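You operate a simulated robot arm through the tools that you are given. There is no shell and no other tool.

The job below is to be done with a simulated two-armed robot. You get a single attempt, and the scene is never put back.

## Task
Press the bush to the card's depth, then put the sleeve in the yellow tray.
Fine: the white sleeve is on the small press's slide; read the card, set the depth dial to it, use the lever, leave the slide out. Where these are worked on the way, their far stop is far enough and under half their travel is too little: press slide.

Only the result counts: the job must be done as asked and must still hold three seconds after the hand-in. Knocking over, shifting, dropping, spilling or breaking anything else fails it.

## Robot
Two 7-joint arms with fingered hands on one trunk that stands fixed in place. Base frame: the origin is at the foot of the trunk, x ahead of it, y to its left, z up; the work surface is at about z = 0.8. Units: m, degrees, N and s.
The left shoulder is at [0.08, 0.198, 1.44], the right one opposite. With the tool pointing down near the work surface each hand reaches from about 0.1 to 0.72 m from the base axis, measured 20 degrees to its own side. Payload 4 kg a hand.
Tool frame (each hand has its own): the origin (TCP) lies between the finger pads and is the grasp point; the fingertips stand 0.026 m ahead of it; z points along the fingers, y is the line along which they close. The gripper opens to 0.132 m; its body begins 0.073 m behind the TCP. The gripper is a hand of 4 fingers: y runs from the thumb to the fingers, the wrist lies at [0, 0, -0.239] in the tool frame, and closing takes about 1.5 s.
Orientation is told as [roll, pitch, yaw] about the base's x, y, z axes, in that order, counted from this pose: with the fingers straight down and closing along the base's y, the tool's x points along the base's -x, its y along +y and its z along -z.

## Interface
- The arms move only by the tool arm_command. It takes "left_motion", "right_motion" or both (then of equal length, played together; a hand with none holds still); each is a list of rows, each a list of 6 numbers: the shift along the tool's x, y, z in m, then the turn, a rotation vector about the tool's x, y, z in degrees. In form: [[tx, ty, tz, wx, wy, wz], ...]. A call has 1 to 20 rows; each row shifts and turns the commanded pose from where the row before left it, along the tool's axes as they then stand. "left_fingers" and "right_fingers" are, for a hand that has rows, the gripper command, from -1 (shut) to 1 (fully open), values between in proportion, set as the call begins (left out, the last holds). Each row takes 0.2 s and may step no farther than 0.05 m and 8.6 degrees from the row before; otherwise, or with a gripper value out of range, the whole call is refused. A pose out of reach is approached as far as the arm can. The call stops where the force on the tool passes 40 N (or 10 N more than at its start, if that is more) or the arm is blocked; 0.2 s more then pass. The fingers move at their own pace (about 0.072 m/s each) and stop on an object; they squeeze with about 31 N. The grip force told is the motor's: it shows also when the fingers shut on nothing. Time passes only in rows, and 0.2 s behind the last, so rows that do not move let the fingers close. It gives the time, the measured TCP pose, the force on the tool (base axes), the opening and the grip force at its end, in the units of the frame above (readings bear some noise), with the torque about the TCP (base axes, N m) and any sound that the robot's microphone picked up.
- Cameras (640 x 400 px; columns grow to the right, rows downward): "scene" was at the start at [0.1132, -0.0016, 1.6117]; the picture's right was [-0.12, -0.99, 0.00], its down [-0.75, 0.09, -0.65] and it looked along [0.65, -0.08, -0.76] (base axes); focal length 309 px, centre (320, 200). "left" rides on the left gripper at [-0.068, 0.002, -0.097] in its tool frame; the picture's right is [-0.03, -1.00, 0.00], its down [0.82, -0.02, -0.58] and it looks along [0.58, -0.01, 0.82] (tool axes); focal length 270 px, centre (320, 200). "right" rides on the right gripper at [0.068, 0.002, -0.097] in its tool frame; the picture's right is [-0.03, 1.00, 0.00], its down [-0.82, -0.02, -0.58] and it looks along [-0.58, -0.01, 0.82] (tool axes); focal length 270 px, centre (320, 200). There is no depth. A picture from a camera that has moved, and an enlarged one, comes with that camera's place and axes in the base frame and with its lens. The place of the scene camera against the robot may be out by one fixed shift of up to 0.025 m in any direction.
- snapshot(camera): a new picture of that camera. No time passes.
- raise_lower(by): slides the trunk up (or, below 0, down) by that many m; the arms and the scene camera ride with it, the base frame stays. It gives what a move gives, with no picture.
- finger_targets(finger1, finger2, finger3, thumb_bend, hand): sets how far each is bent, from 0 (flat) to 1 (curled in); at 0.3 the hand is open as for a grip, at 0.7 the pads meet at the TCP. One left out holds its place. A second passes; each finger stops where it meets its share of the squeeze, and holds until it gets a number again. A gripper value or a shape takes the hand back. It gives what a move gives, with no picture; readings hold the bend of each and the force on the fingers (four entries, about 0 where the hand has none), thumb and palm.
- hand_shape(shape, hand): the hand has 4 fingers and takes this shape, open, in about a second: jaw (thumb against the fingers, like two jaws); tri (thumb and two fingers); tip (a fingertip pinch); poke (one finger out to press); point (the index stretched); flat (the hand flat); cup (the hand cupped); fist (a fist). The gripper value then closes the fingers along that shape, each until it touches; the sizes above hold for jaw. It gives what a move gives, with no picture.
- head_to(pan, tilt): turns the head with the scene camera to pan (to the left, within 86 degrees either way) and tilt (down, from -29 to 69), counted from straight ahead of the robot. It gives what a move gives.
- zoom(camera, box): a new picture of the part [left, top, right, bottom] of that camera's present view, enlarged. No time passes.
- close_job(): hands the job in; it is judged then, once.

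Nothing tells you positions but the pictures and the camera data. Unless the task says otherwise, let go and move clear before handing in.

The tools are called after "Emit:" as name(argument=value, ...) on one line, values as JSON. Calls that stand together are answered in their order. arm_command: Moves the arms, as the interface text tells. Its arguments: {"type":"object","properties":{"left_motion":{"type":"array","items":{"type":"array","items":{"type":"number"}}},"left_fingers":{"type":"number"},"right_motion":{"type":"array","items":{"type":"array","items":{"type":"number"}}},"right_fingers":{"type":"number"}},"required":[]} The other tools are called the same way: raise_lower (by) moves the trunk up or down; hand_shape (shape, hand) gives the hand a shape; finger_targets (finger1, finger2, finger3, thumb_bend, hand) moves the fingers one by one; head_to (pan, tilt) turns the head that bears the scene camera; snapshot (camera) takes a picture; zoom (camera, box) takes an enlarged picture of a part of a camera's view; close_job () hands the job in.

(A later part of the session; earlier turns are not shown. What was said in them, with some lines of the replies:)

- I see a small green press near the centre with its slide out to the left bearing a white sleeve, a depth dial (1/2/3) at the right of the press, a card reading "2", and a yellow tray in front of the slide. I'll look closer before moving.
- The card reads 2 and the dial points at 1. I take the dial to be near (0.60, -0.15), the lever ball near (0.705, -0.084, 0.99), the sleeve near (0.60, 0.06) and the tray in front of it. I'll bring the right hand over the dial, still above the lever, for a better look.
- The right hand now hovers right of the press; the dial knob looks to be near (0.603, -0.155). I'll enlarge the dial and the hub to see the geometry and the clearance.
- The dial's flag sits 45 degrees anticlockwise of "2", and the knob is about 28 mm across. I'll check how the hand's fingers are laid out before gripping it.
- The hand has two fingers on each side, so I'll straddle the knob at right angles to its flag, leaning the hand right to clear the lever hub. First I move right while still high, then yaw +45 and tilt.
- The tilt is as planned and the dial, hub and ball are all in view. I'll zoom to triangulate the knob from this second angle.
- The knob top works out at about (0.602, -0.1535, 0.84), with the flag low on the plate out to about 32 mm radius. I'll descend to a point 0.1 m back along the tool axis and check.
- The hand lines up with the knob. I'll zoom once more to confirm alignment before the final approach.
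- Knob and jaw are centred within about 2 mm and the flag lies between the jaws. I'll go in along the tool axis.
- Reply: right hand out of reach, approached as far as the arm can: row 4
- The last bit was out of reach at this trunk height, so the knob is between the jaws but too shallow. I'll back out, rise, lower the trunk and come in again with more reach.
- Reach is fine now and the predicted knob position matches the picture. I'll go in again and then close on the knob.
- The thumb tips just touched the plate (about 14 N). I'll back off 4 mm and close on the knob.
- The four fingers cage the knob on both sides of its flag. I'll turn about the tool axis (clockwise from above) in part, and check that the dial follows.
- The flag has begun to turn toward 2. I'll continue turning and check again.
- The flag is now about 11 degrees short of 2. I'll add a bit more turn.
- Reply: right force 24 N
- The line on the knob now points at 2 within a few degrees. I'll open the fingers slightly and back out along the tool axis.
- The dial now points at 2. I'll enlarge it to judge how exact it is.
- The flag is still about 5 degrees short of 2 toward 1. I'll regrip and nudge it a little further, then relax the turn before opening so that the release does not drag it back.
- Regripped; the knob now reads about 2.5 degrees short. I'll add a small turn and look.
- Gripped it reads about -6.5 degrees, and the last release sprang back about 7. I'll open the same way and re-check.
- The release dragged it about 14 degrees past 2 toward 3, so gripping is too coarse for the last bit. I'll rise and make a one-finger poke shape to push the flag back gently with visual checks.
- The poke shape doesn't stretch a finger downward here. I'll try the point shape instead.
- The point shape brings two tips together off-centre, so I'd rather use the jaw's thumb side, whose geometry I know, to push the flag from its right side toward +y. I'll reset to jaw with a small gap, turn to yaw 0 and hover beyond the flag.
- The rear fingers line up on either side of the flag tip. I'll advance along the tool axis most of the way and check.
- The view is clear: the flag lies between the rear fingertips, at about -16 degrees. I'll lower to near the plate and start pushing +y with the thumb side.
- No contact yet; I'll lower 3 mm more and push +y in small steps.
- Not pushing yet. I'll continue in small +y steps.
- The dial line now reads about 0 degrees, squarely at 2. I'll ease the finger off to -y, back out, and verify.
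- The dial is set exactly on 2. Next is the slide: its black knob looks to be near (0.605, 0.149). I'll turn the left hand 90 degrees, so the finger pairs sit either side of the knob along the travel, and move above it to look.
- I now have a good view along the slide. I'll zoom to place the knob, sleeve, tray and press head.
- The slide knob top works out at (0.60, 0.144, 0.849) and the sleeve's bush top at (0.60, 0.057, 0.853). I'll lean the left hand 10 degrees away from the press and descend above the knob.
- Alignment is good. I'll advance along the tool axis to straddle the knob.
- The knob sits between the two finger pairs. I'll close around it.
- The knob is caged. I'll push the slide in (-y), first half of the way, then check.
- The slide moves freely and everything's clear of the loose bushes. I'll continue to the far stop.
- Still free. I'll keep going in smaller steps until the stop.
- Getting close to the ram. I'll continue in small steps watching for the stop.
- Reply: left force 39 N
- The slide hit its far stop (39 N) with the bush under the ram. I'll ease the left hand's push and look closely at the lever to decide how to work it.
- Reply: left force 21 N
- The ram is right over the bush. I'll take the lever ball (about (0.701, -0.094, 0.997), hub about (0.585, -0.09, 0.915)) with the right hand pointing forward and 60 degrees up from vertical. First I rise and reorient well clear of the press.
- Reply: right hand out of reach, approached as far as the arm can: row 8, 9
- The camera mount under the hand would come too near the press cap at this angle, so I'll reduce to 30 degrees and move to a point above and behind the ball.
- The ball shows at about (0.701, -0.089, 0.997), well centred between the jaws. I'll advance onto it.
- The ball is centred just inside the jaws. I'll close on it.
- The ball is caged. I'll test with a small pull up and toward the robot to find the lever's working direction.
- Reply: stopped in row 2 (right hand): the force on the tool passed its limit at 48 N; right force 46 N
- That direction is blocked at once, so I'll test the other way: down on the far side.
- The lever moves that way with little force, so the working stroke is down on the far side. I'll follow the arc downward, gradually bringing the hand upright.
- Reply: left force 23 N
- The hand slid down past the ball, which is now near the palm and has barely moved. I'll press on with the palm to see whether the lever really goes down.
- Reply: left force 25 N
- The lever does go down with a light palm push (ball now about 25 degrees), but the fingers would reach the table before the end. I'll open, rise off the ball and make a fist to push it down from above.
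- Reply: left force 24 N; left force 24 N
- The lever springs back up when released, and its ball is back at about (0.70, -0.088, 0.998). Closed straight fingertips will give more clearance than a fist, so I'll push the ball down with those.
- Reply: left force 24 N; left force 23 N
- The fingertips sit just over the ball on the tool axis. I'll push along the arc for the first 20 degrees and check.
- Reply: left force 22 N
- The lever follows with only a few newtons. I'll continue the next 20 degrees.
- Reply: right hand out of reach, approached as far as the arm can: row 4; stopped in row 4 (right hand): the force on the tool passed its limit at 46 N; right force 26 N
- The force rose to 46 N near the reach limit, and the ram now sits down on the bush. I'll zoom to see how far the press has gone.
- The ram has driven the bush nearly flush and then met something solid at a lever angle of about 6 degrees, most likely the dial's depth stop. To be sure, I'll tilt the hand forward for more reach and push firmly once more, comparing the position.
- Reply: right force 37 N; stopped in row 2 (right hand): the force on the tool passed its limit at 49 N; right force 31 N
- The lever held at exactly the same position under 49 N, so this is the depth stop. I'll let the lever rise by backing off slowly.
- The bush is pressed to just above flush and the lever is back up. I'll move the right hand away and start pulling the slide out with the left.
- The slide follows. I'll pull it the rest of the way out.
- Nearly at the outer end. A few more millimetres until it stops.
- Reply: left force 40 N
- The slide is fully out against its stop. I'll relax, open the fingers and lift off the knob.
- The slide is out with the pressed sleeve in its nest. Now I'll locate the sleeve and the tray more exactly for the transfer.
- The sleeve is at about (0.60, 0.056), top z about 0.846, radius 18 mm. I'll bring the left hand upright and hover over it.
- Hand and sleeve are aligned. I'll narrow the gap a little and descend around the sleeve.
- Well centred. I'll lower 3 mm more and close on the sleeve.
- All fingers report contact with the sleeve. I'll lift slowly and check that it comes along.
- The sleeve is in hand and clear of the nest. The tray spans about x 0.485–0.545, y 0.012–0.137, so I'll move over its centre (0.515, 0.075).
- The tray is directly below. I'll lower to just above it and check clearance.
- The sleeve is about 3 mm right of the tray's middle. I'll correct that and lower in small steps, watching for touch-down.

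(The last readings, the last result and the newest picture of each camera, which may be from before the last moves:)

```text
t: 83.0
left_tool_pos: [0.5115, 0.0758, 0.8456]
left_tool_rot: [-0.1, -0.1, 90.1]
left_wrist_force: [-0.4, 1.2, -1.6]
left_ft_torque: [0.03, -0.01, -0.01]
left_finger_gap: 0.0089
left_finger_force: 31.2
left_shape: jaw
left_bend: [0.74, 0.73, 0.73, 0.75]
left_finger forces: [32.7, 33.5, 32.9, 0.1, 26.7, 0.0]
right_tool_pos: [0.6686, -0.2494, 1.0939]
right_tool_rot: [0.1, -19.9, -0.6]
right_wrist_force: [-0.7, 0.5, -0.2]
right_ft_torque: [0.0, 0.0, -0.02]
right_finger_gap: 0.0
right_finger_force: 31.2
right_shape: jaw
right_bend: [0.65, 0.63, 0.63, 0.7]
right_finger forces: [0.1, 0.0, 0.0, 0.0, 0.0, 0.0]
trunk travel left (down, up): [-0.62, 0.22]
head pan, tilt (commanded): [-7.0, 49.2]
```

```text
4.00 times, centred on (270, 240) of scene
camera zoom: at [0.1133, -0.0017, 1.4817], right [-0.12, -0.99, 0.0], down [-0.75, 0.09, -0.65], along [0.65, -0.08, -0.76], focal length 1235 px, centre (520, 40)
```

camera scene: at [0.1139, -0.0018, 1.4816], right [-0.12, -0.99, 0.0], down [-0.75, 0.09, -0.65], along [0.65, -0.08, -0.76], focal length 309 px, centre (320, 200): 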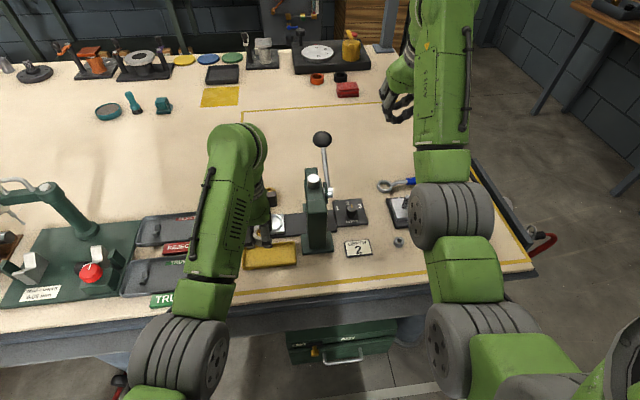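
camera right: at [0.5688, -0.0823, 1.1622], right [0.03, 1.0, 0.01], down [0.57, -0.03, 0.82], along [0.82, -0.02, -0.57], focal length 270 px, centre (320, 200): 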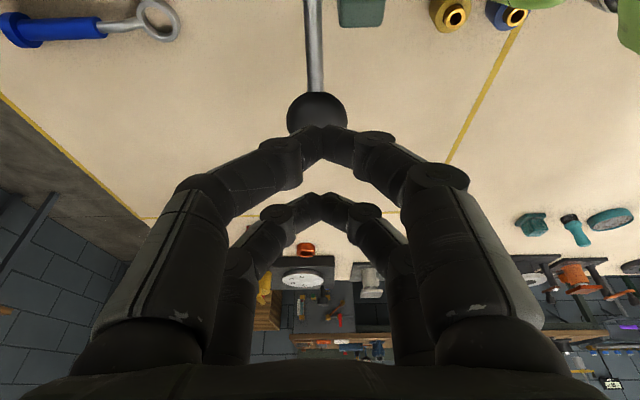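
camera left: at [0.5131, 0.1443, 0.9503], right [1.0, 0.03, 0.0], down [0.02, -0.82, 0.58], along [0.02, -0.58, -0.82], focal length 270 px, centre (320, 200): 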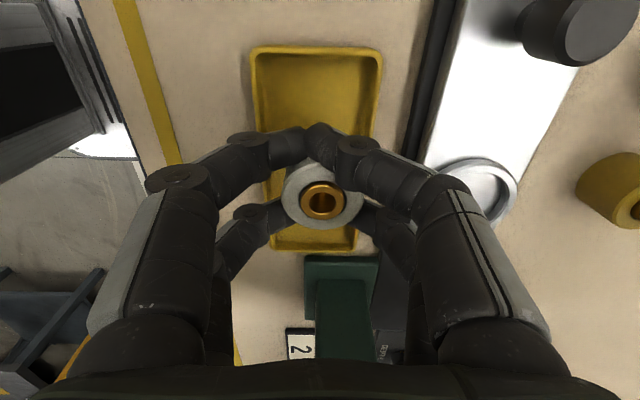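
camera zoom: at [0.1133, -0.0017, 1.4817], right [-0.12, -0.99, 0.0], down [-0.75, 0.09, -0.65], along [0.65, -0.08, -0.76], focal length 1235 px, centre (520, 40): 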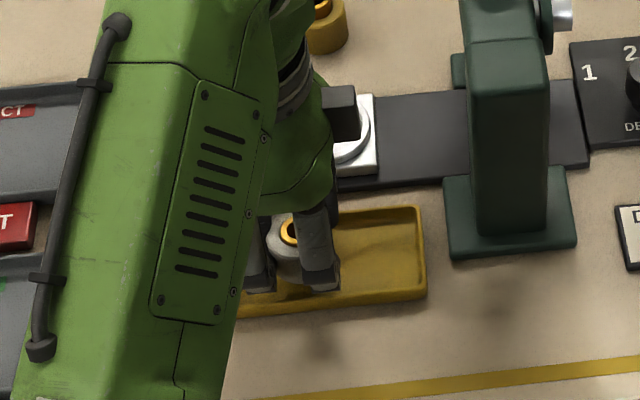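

No contact yet. Two more small steps down.

Emit:
arm_command(left_motion=[[0, 0, 0.002, 0, 0, 0], [0, 0, 0.0015, 0, 0, 0], [0, 0, 0, 0, 0, 0]])

Emit:
zoom(camera="scene", box=[240, 210, 320, 280])

Emit:
zoom(camera="left", box=[200, 20, 440, 270])

```text
t: 83.8
left_tool_pos: [0.512, 0.0758, 0.8401]
left_tool_rot: [-0.2, 0.0, 90.2]
left_wrist_force: [-0.8, -0.3, -3.1]
left_ft_torque: [0.04, -0.01, 0.03]
left_finger_gap: 0.009
left_finger_force: 30.9
left_shape: jaw
left_bend: [0.74, 0.73, 0.73, 0.75]
left_finger forces: [33.0, 33.6, 32.6, 0.1, 26.9, 0.0]
right_tool_pos: [0.6683, -0.2486, 1.0938]
right_tool_rot: [0.1, -20.0, -0.6]
right_wrist_force: [0.0, 0.1, 1.0]
right_ft_torque: [0.04, -0.07, 0.02]
right_finger_gap: 0.0
right_finger_force: 31.6
right_shape: jaw
right_bend: [0.65, 0.63, 0.63, 0.7]
right_finger forces: [0.0, 0.1, 0.0, 0.1, 0.1, 0.0]
trunk travel left (down, up): [-0.62, 0.22]
head pan, tilt (commanded): [-7.0, 49.2]
```

```text
5.71 times, centred on (280, 245) of scene
camera zoom: at [0.1134, -0.0017, 1.4817], right [-0.12, -0.99, 0.0], down [-0.75, 0.09, -0.65], along [0.65, -0.08, -0.76], focal length 1765 px, centre (549, -57)
```

zoom: 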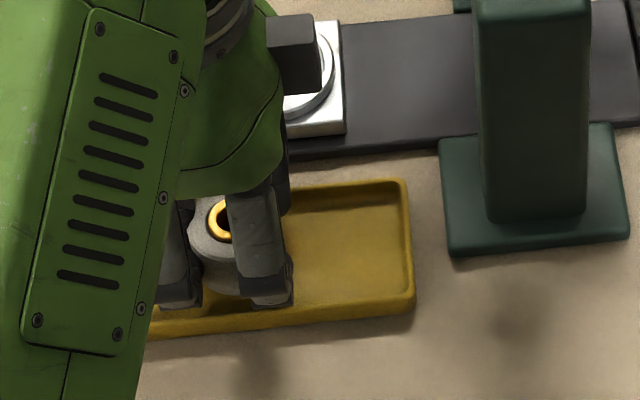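

```text
1.60 times, centred on (320, 145) of left
camera zoom: at [0.5103, 0.144, 0.9364], right [1.0, 0.03, 0.0], down [0.02, -0.82, 0.58], along [0.02, -0.58, -0.82], focal length 432 px, centre (320, 288)
```

zoom: 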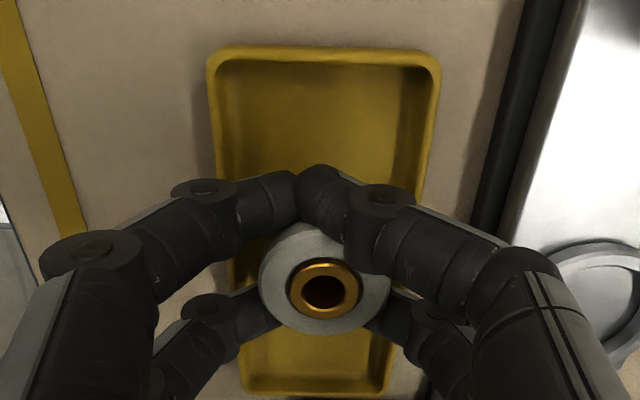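

Still just hanging. I'll go another 1.5 mm and read the force.

Emit:
arm_command(left_motion=[[0, 0, 0.0015, 0, 0, 0], [0, 0, 0, 0, 0, 0]])

```text
t: 84.3
left_tool_pos: [0.5129, 0.0752, 0.8395]
left_tool_rot: [-0.1, -0.1, 90.1]
left_wrist_force: [0.0, -1.3, -2.4]
left_ft_torque: [-0.01, -0.02, -0.02]
left_finger_gap: 0.009
left_finger_force: 31.0
left_shape: jaw
left_bend: [0.74, 0.73, 0.73, 0.75]
left_finger forces: [33.0, 33.6, 32.6, 0.0, 27.0, 0.0]
right_tool_pos: [0.668, -0.2489, 1.0944]
right_tool_rot: [0.0, -19.9, -0.6]
right_wrist_force: [-0.2, -0.8, 0.5]
right_ft_torque: [0.01, 0.0, 0.01]
right_finger_gap: 0.0003
right_finger_force: 31.4
right_shape: jaw
right_bend: [0.65, 0.63, 0.63, 0.7]
right_finger forces: [0.0, 0.1, 0.1, 0.1, 0.1, 0.0]
trunk travel left (down, up): [-0.62, 0.22]
head pan, tilt (commanded): [-7.0, 49.2]
```

No contact yet; another 2 mm in small steps.

Emit:
arm_command(left_motion=[[0, 0, 0.001, 0, 0, 0], [0, 0, 0.001, 0, 0, 0], [0, 0, 0, 0, 0, 0]])

Emit:
zoom(camera="scene", box=[240, 210, 320, 280])

```text
t: 85.2
left_tool_pos: [0.5141, 0.0744, 0.8381]
left_tool_rot: [-0.1, -0.1, 90.1]
left_wrist_force: [0.4, -0.1, -0.7]
left_ft_torque: [-0.02, -0.02, 0.01]
left_finger_gap: 0.009
left_finger_force: 31.1
left_shape: jaw
left_bend: [0.74, 0.73, 0.73, 0.75]
left_finger forces: [33.0, 33.6, 32.7, 0.1, 27.0, 0.1]
right_tool_pos: [0.6686, -0.2487, 1.0943]
right_tool_rot: [0.1, -19.9, -0.5]
right_wrist_force: [0.4, -0.5, 0.7]
right_ft_torque: [0.0, 0.01, 0.0]
right_finger_gap: 0.0
right_finger_force: 31.1
right_shape: jaw
right_bend: [0.65, 0.63, 0.63, 0.7]
right_finger forces: [0.0, 0.0, 0.0, 0.0, 0.1, 0.1]
trunk travel left (down, up): [-0.62, 0.22]
head pan, tilt (commanded): [-7.0, 49.2]
```

```text
5.71 times, centred on (280, 245) of scene
camera zoom: at [0.1133, -0.0017, 1.4817], right [-0.12, -0.99, 0.0], down [-0.75, 0.09, -0.65], along [0.65, -0.08, -0.76], focal length 1765 px, centre (549, -57)
```

zoom: 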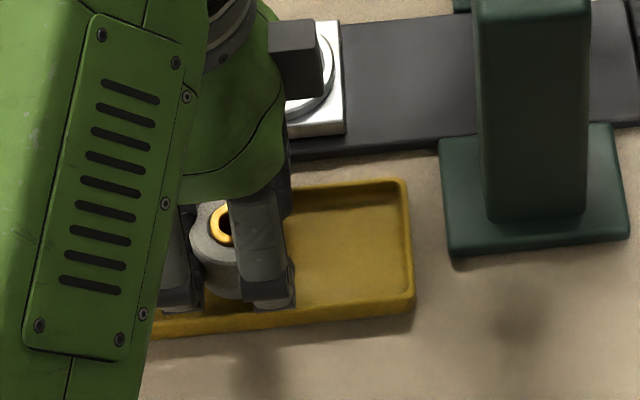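

The weight is coming off (-0.7 N), so the sleeve seems to be touching the tray floor. One more millimetre to confirm.

Emit:
arm_command(left_motion=[[0, 0, 0.001, 0, 0, 0], [0, 0, 0, 0, 0, 0]])

Emit:
zoom(camera="left", box=[200, 20, 440, 270])

```text
t: 85.8
left_tool_pos: [0.5121, 0.0752, 0.837]
left_tool_rot: [-0.2, 0.0, 90.1]
left_wrist_force: [-2.1, 0.7, 6.2]
left_ft_torque: [-0.13, 0.03, 0.04]
left_finger_gap: 0.0091
left_finger_force: 30.8
left_shape: jaw
left_bend: [0.74, 0.73, 0.73, 0.75]
left_finger forces: [33.6, 33.8, 33.2, 0.0, 27.9, 0.1]
right_tool_pos: [0.668, -0.2484, 1.0946]
right_tool_rot: [0.1, -19.9, -0.6]
right_wrist_force: [-0.5, 1.0, 0.4]
right_ft_torque: [-0.03, 0.0, -0.01]
right_finger_gap: 0.0001
right_finger_force: 31.1
right_shape: jaw
right_bend: [0.65, 0.63, 0.63, 0.7]
right_finger forces: [0.1, 0.0, 0.0, 0.1, 0.0, 0.0]
trunk travel left (down, up): [-0.62, 0.22]
head pan, tilt (commanded): [-7.0, 49.2]
```

```text
1.60 times, centred on (320, 145) of left
camera zoom: at [0.5099, 0.1436, 0.9333], right [1.0, 0.03, 0.0], down [0.02, -0.82, 0.58], along [0.02, -0.58, -0.82], focal length 432 px, centre (320, 288)
```

zoom: 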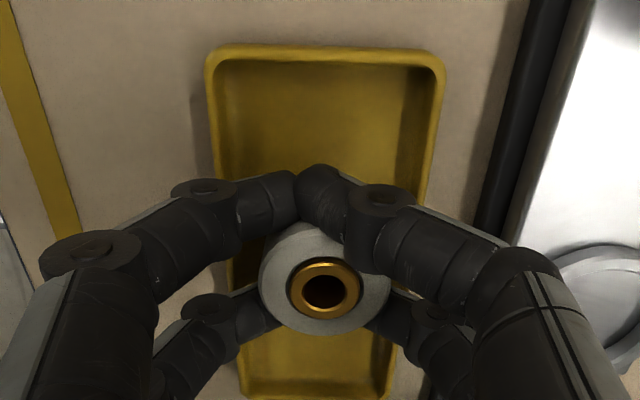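

Contact is confirmed (+6 N), so the sleeve is on the tray floor. I'll relieve it by 2.5 mm so the tips clear the rim, then open just a little.

Emit:
arm_command(left_motion=[[0, 0, -0.0025, 0, 0, 0], [0, 0, 0, 0, 0, 0]])

Emit:
arm_command(left_motion=[[0, 0, 0, 0, 0, 0], [0, 0, 0, 0, 0, 0], [0, 0, 0, 0, 0, 0]], left_fingers=-0.6)

Emit:
zoom(camera="left", box=[200, 20, 440, 270])

Emit:
zoom(camera="scene", box=[240, 210, 320, 280])

```text
t: 86.3
left_tool_pos: [0.5117, 0.0751, 0.839]
left_tool_rot: [0.0, 0.0, 90.1]
left_wrist_force: [0.0, -0.6, -1.5]
left_ft_torque: [0.05, 0.0, -0.02]
left_finger_gap: 0.0087
left_finger_force: 31.0
left_shape: jaw
left_bend: [0.74, 0.73, 0.73, 0.75]
left_finger forces: [33.6, 33.9, 32.5, 0.0, 26.7, 0.0]
right_tool_pos: [0.6696, -0.2491, 1.0935]
right_tool_rot: [0.1, -19.9, -0.6]
right_wrist_force: [-0.1, -0.5, 0.7]
right_ft_torque: [-0.01, -0.03, -0.03]
right_finger_gap: 0.0001
right_finger_force: 31.1
right_shape: jaw
right_bend: [0.65, 0.63, 0.63, 0.7]
right_finger forces: [0.0, 0.0, 0.1, 0.0, 0.0, 0.0]
trunk travel left (down, up): [-0.62, 0.22]
head pan, tilt (commanded): [-7.0, 49.2]
```

```text
t: 87.2
left_tool_pos: [0.5114, 0.0736, 0.8392]
left_tool_rot: [-0.3, -0.1, 90.1]
left_wrist_force: [-1.9, 0.0, 4.4]
left_ft_torque: [-0.16, -0.07, -0.06]
left_finger_gap: 0.0246
left_finger_force: 0.0
left_shape: jaw
left_bend: [0.73, 0.73, 0.73, 0.72]
left_finger forces: [0.0, 0.0, 20.2, 0.0, 14.9, 0.0]
right_tool_pos: [0.6688, -0.2499, 1.0943]
right_tool_rot: [0.1, -19.8, -0.6]
right_wrist_force: [1.1, 0.7, 0.4]
right_ft_torque: [0.01, -0.02, 0.01]
right_finger_gap: 0.0001
right_finger_force: 30.8
right_shape: jaw
right_bend: [0.65, 0.63, 0.63, 0.7]
right_finger forces: [0.1, 0.0, 0.0, 0.1, 0.1, 0.0]
trunk travel left (down, up): [-0.62, 0.22]
head pan, tilt (commanded): [-7.0, 49.2]
```

```text
1.60 times, centred on (320, 145) of left
camera zoom: at [0.5103, 0.143, 0.9353], right [1.0, 0.03, 0.0], down [0.02, -0.82, 0.58], along [0.02, -0.58, -0.82], focal length 432 px, centre (320, 288)
```

zoom: 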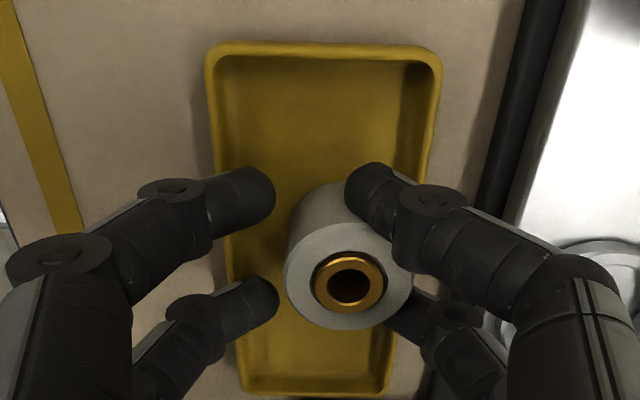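

```text
5.71 times, centred on (280, 245) of scene
camera zoom: at [0.1123, -0.0018, 1.4818], right [-0.12, -0.99, 0.0], down [-0.75, 0.09, -0.65], along [0.65, -0.08, -0.76], focal length 1765 px, centre (549, -57)
```

zoom: 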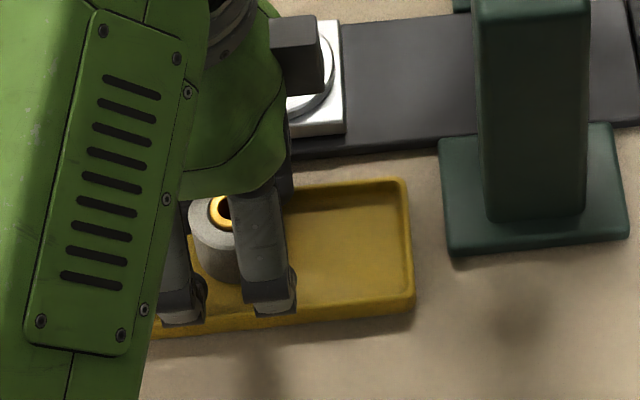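

The fingers are open, but two tips report some force, perhaps brushing the rim or the sleeve. I'll lift a few millimetres and check.

Emit:
arm_command(left_motion=[[0, 0, -0.003, 0, 0, 0], [0, 0, -0.002, 0, 0, 0], [0, 0, 0, 0, 0, 0]])

Emit:
zoom(camera="left", box=[200, 20, 440, 270])

Emit:
zoom(camera="scene", box=[240, 210, 320, 280])

```text
t: 88.0
left_tool_pos: [0.513, 0.0753, 0.8438]
left_tool_rot: [-0.2, 0.0, 90.2]
left_wrist_force: [0.2, 0.6, -2.4]
left_ft_torque: [0.01, 0.04, 0.01]
left_finger_gap: 0.0257
left_finger_force: 0.0
left_shape: jaw
left_bend: [0.73, 0.73, 0.72, 0.71]
left_finger forces: [0.0, 0.0, 6.8, 0.0, 7.2, 0.0]
right_tool_pos: [0.6686, -0.2496, 1.0942]
right_tool_rot: [0.2, -19.9, -0.7]
right_wrist_force: [0.7, 0.3, -0.5]
right_ft_torque: [-0.02, -0.02, -0.01]
right_finger_gap: 0.0001
right_finger_force: 30.6
right_shape: jaw
right_bend: [0.65, 0.63, 0.63, 0.7]
right_finger forces: [0.0, 0.0, 0.0, 0.0, 0.0, 0.0]
trunk travel left (down, up): [-0.62, 0.22]
head pan, tilt (commanded): [-7.0, 49.2]
```

```text
1.60 times, centred on (320, 145) of left
camera zoom: at [0.5107, 0.1437, 0.9395], right [1.0, 0.03, 0.0], down [0.02, -0.82, 0.58], along [0.02, -0.58, -0.82], focal length 432 px, centre (320, 288)
```

zoom: 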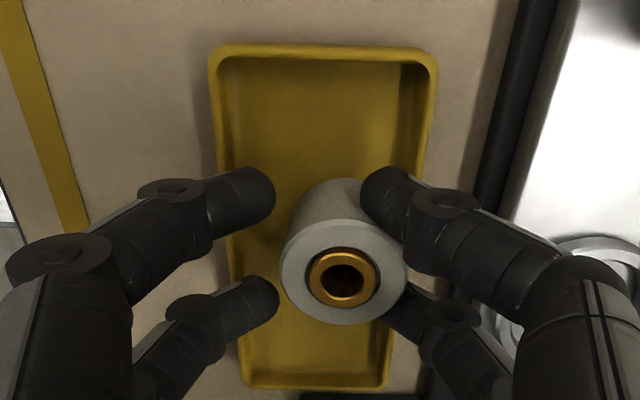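

```text
5.71 times, centred on (280, 245) of scene
camera zoom: at [0.1132, -0.0017, 1.4817], right [-0.12, -0.99, 0.0], down [-0.75, 0.09, -0.65], along [0.65, -0.08, -0.76], focal length 1765 px, centre (549, -57)
```

zoom: 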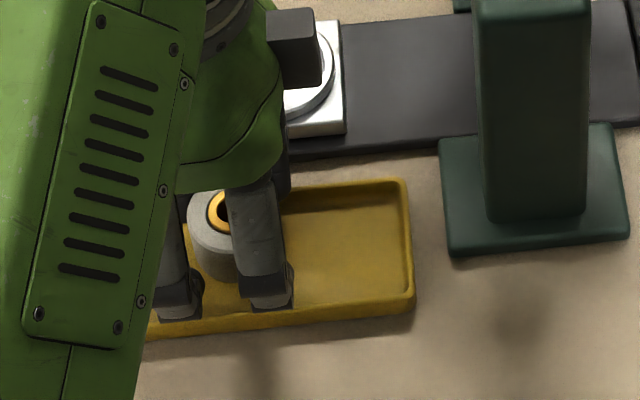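

The sleeve still seems lightly held on one side (-2.4 N). I'll go down 2 mm and open wider so it's freed with the tips above the rim.

Emit:
arm_command(left_motion=[[0, 0, 0.002, 0, 0, 0], [0, 0, 0, 0, 0, 0]])

Emit:
arm_command(left_motion=[[0, 0, 0, 0, 0, 0], [0, 0, 0, 0, 0, 0], [0, 0, 0, 0, 0, 0]], left_fingers=-0.3)

Emit:
zoom(camera="left", box=[200, 20, 440, 270])

Emit:
zoom(camera="scene", box=[240, 210, 320, 280])

```text
t: 88.5
left_tool_pos: [0.5124, 0.075, 0.8425]
left_tool_rot: [0.0, -0.1, 90.1]
left_wrist_force: [0.1, -0.6, -1.1]
left_ft_torque: [-0.04, 0.01, -0.01]
left_finger_gap: 0.0261
left_finger_force: 0.0
left_shape: jaw
left_bend: [0.73, 0.73, 0.72, 0.7]
left_finger forces: [0.1, 0.1, 7.8, 0.0, 7.4, 0.1]
right_tool_pos: [0.6675, -0.2479, 1.0929]
right_tool_rot: [0.1, -19.9, -0.6]
right_wrist_force: [-0.3, 0.0, 0.5]
right_ft_torque: [0.01, -0.01, 0.0]
right_finger_gap: 0.0
right_finger_force: 31.1
right_shape: jaw
right_bend: [0.65, 0.63, 0.63, 0.7]
right_finger forces: [0.1, 0.0, 0.0, 0.1, 0.0, 0.0]
trunk travel left (down, up): [-0.62, 0.22]
head pan, tilt (commanded): [-7.0, 49.2]
```

```text
t: 89.3
left_tool_pos: [0.5114, 0.0756, 0.8431]
left_tool_rot: [-0.1, -0.2, 90.2]
left_wrist_force: [-0.2, 0.2, -0.6]
left_ft_torque: [0.01, 0.0, 0.01]
left_finger_gap: 0.0457
left_finger_force: 0.1
left_shape: jaw
left_bend: [0.73, 0.73, 0.73, 0.7]
left_finger forces: [0.1, 0.0, 0.0, 0.0, 0.0, 0.0]
right_tool_pos: [0.6696, -0.2486, 1.0946]
right_tool_rot: [0.1, -19.8, -0.7]
right_wrist_force: [0.7, -0.5, 0.1]
right_ft_torque: [0.0, 0.04, -0.01]
right_finger_gap: 0.0004
right_finger_force: 30.9
right_shape: jaw
right_bend: [0.65, 0.63, 0.63, 0.7]
right_finger forces: [0.1, 0.0, 0.0, 0.1, 0.0, 0.1]
trunk travel left (down, up): [-0.62, 0.22]
head pan, tilt (commanded): [-7.0, 49.2]
```

```text
1.60 times, centred on (320, 145) of left
camera zoom: at [0.5103, 0.1441, 0.9381], right [1.0, 0.03, 0.0], down [0.02, -0.82, 0.58], along [0.02, -0.58, -0.82], focal length 432 px, centre (320, 288)
```

zoom: 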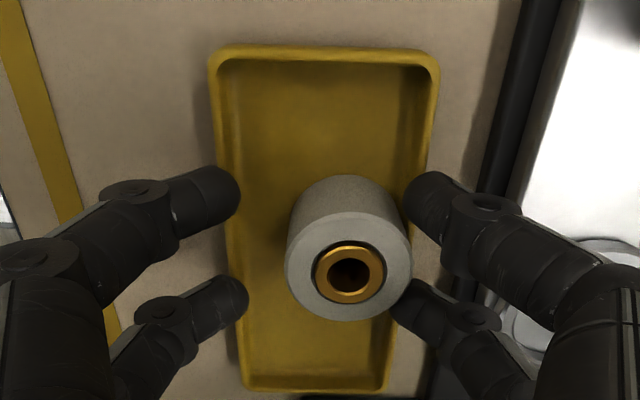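

```text
5.71 times, centred on (280, 245) of scene
camera zoom: at [0.1131, -0.0017, 1.4817], right [-0.12, -0.99, 0.0], down [-0.75, 0.09, -0.65], along [0.65, -0.08, -0.76], focal length 1765 px, centre (549, -57)
```

zoom: 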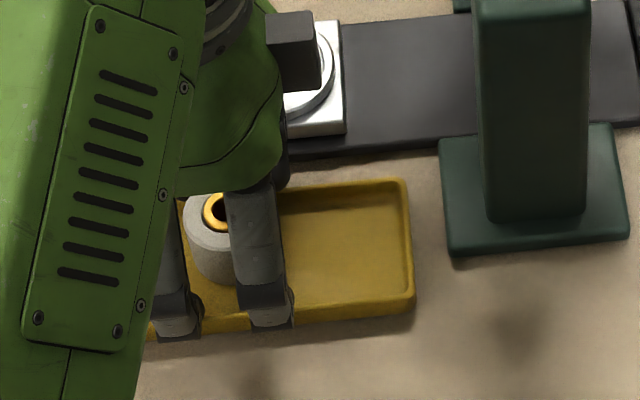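

The fingers are now free of the sleeve, which stands in the tray. I'll shift 3 mm to centre the gap and lift away.

Emit:
arm_command(left_motion=[[0, -0.003, -0.001, 0, 0, 0], [0, -0.001, -0.004, 0, 0, 0], [0, 0, -0.01, 0, 0, 0], [0, 0, -0.02, 0, 0, 0], [0, 0, -0.03, 0, 0, 0], [0, 0, -0.03, 0, 0, 0], [0, 0, 0, 0, 0, 0]])

Emit:
snapshot(camera="left")

Emit:
zoom(camera="scene", box=[220, 170, 360, 290])

```text
t: 91.0
left_tool_pos: [0.5175, 0.0752, 0.9381]
left_tool_rot: [0.0, -0.2, 90.2]
left_wrist_force: [0.3, 0.6, 0.0]
left_ft_torque: [-0.01, 0.0, 0.01]
left_finger_gap: 0.0457
left_finger_force: 0.1
left_shape: jaw
left_bend: [0.73, 0.73, 0.73, 0.7]
left_finger forces: [0.0, 0.1, 0.0, 0.1, 0.0, 0.0]
right_tool_pos: [0.6672, -0.2487, 1.0938]
right_tool_rot: [0.2, -19.8, -0.6]
right_wrist_force: [0.5, -0.3, 0.2]
right_ft_torque: [0.02, 0.01, 0.01]
right_finger_gap: 0.0001
right_finger_force: 31.7
right_shape: jaw
right_bend: [0.65, 0.63, 0.63, 0.7]
right_finger forces: [0.1, 0.0, 0.1, 0.0, 0.1, 0.1]
trunk travel left (down, up): [-0.62, 0.22]
head pan, tilt (commanded): [-7.0, 49.2]
```

```text
taken
camera left: at [0.5151, 0.1436, 1.0334], right [1.0, 0.03, 0.0], down [0.02, -0.82, 0.58], along [0.02, -0.58, -0.82], focal length 270 px, centre (320, 200)
```

left: 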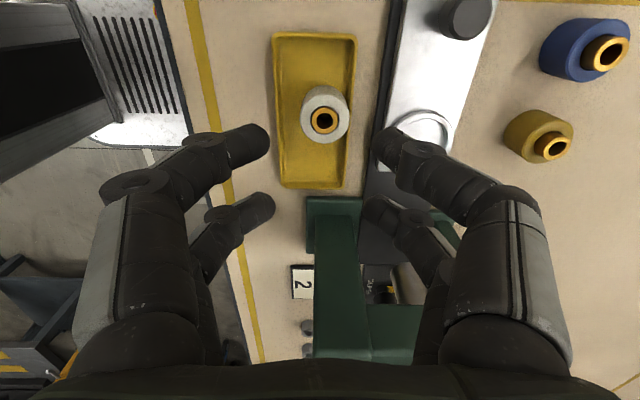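

```text
3.33 times, centred on (290, 230) of scene
camera zoom: at [0.1135, -0.0016, 1.4817], right [-0.12, -0.99, 0.0], down [-0.75, 0.09, -0.65], along [0.65, -0.08, -0.76], focal length 1029 px, centre (420, 100)
```

zoom: 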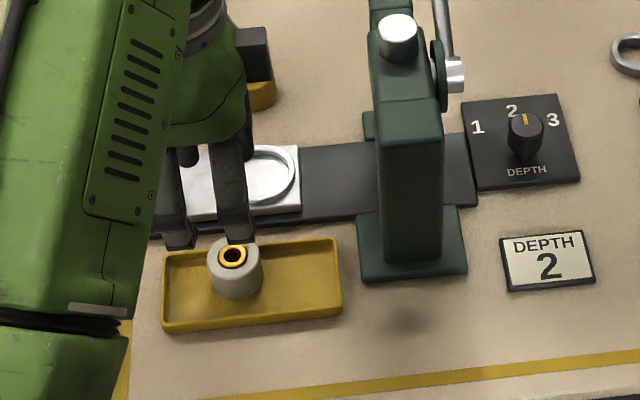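

The sleeve stands upright in the yellow tray. I'll move the left arm up and away and inspect everything.

Emit:
arm_command(left_motion=[[0, 0, -0.04, 0, 0, 0], [0, 0, -0.04, 0, 0, 0], [0, 0, -0.03, 0, 0, 0], [-0.045, 0, 0, 0, 0, 0], [-0.045, 0, 0, 0, 0, 0], [-0.045, 0, 0, 0, 0, 0], [-0.045, 0, 0, 0, 0, 0], [0, 0, 0, 0, 0, 0]])

Emit:
snapshot(camera="scene")

Emit:
zoom(camera="scene", box=[220, 170, 380, 290])

Emit:
snapshot(camera="left")

```text
t: 92.8
left_tool_pos: [0.5588, 0.2446, 1.0292]
left_tool_rot: [-0.1, -0.1, 90.0]
left_wrist_force: [-0.2, -0.1, 0.2]
left_ft_torque: [0.02, 0.0, 0.01]
left_finger_gap: 0.0461
left_finger_force: 0.0
left_shape: jaw
left_bend: [0.73, 0.73, 0.73, 0.7]
left_finger forces: [0.0, 0.0, 0.0, 0.0, 0.0, 0.1]
left hand out of reach, approached as far as the arm can: row 1, 2, 3, 4, 5
right_tool_pos: [0.668, -0.2497, 1.0937]
right_tool_rot: [0.1, -19.8, -0.6]
right_wrist_force: [0.8, 0.5, 0.1]
right_ft_torque: [0.03, -0.02, 0.0]
right_finger_gap: 0.0001
right_finger_force: 30.9
right_shape: jaw
right_bend: [0.65, 0.63, 0.63, 0.7]
right_finger forces: [0.1, 0.1, 0.0, 0.1, 0.1, 0.1]
trunk travel left (down, up): [-0.62, 0.22]
head pan, tilt (commanded): [-7.0, 49.2]
```

```text
taken
camera scene: at [0.1133, -0.0023, 1.4817], right [-0.12, -0.99, 0.0], down [-0.75, 0.09, -0.65], along [0.65, -0.08, -0.76], focal length 309 px, centre (320, 200)
```

scene: 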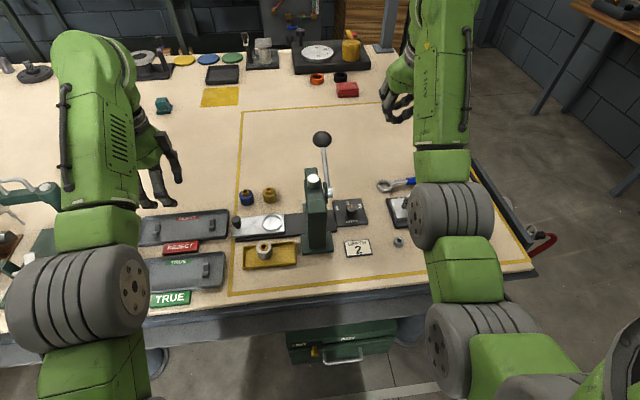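

```text
3.33 times, centred on (300, 230) of scene
camera zoom: at [0.1133, -0.0023, 1.4817], right [-0.12, -0.99, 0.0], down [-0.75, 0.09, -0.65], along [0.65, -0.08, -0.76], focal length 1029 px, centre (387, 100)
```

zoom: 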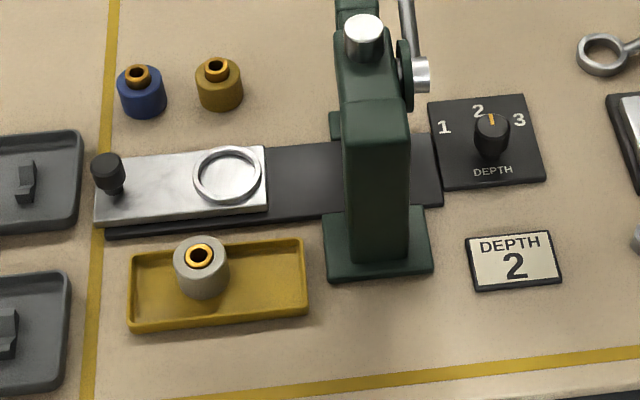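

```text
taken
camera left: at [0.5568, 0.3126, 1.1252], right [1.0, 0.03, 0.0], down [0.02, -0.82, 0.58], along [0.02, -0.58, -0.82], focal length 270 px, centre (320, 200)
```

left: 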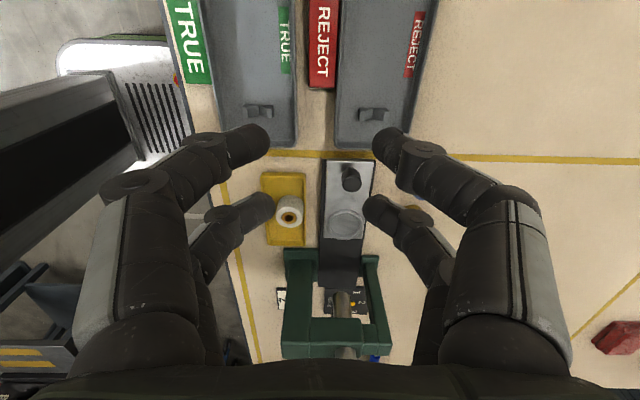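

Everything is as asked: the dial is on 2, the bush is pressed, the slide is out, the lever is back up, and the sleeve stands upright in the yellow tray. The loose bushes and trays are where they were, and both hands are empty and clear. One last close look before handing in.

Emit:
zoom(camera="scene", box=[225, 180, 315, 280])

Emit:
zoom(camera="left", box=[250, 150, 400, 260])

```text
4.00 times, centred on (270, 230) of scene
camera zoom: at [0.1133, -0.0023, 1.4817], right [-0.12, -0.99, 0.0], down [-0.75, 0.09, -0.65], along [0.65, -0.08, -0.76], focal length 1235 px, centre (520, 80)
```

zoom: 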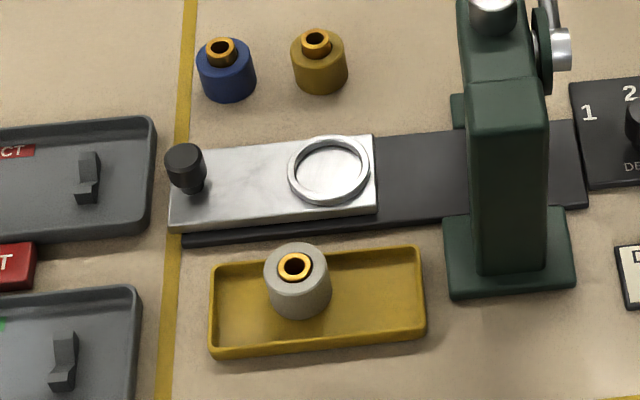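

```text
3.64 times, centred on (325, 205) of left
camera zoom: at [0.5568, 0.3126, 1.1252], right [1.0, 0.03, 0.0], down [0.02, -0.82, 0.58], along [0.02, -0.58, -0.82], focal length 983 px, centre (302, 182)
```

zoom: 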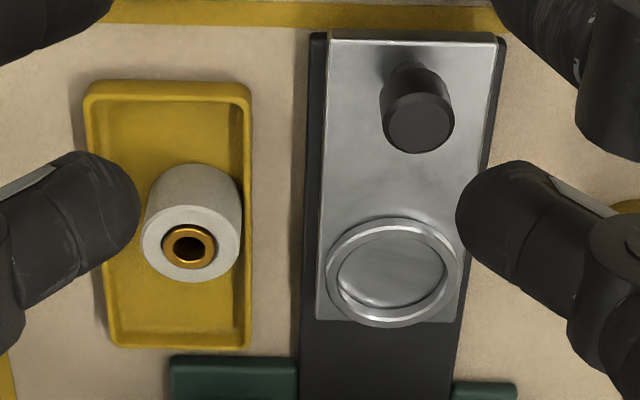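

The sleeve stands upright on the tray floor with its bush pressed in. The slide is at its outer stop and nothing else has moved, so I'm handing the job in.

Emit:
close_job()

```text
The job is handed in.
```

The bush is pressed with the dial on 2, the depth the card shows, and the white sleeve is standing upright in the yellow tray. I've handed the job in but have no result back.

- **Dial:** it points at 2 within about a degree. Gripping the knob overshot 2 by about 14 degrees, so I pushed the pointer back with a fingertip before pressing.
- **Press:** I pushed the slide in to its far stop. The lever then went down until it stopped solid, and a second push at 49 N did not move it further. I take that as the depth stop. The bush now stands just above the sleeve's rim, but I could not measure its depth directly.
- **Slide and lever:** the slide is pulled back out to its outer stop, and the lever sprang back up by itself.
- **Sleeve:** it caught lightly on the fingers when I let go, so it may have dropped a few millimetres inside the tray. It ended up a little off the tray's centre line but fully inside.

From the final pictures, the loose bushes, trays and other nearby items look where they were at the start. Both hands are empty and clear of the bench.
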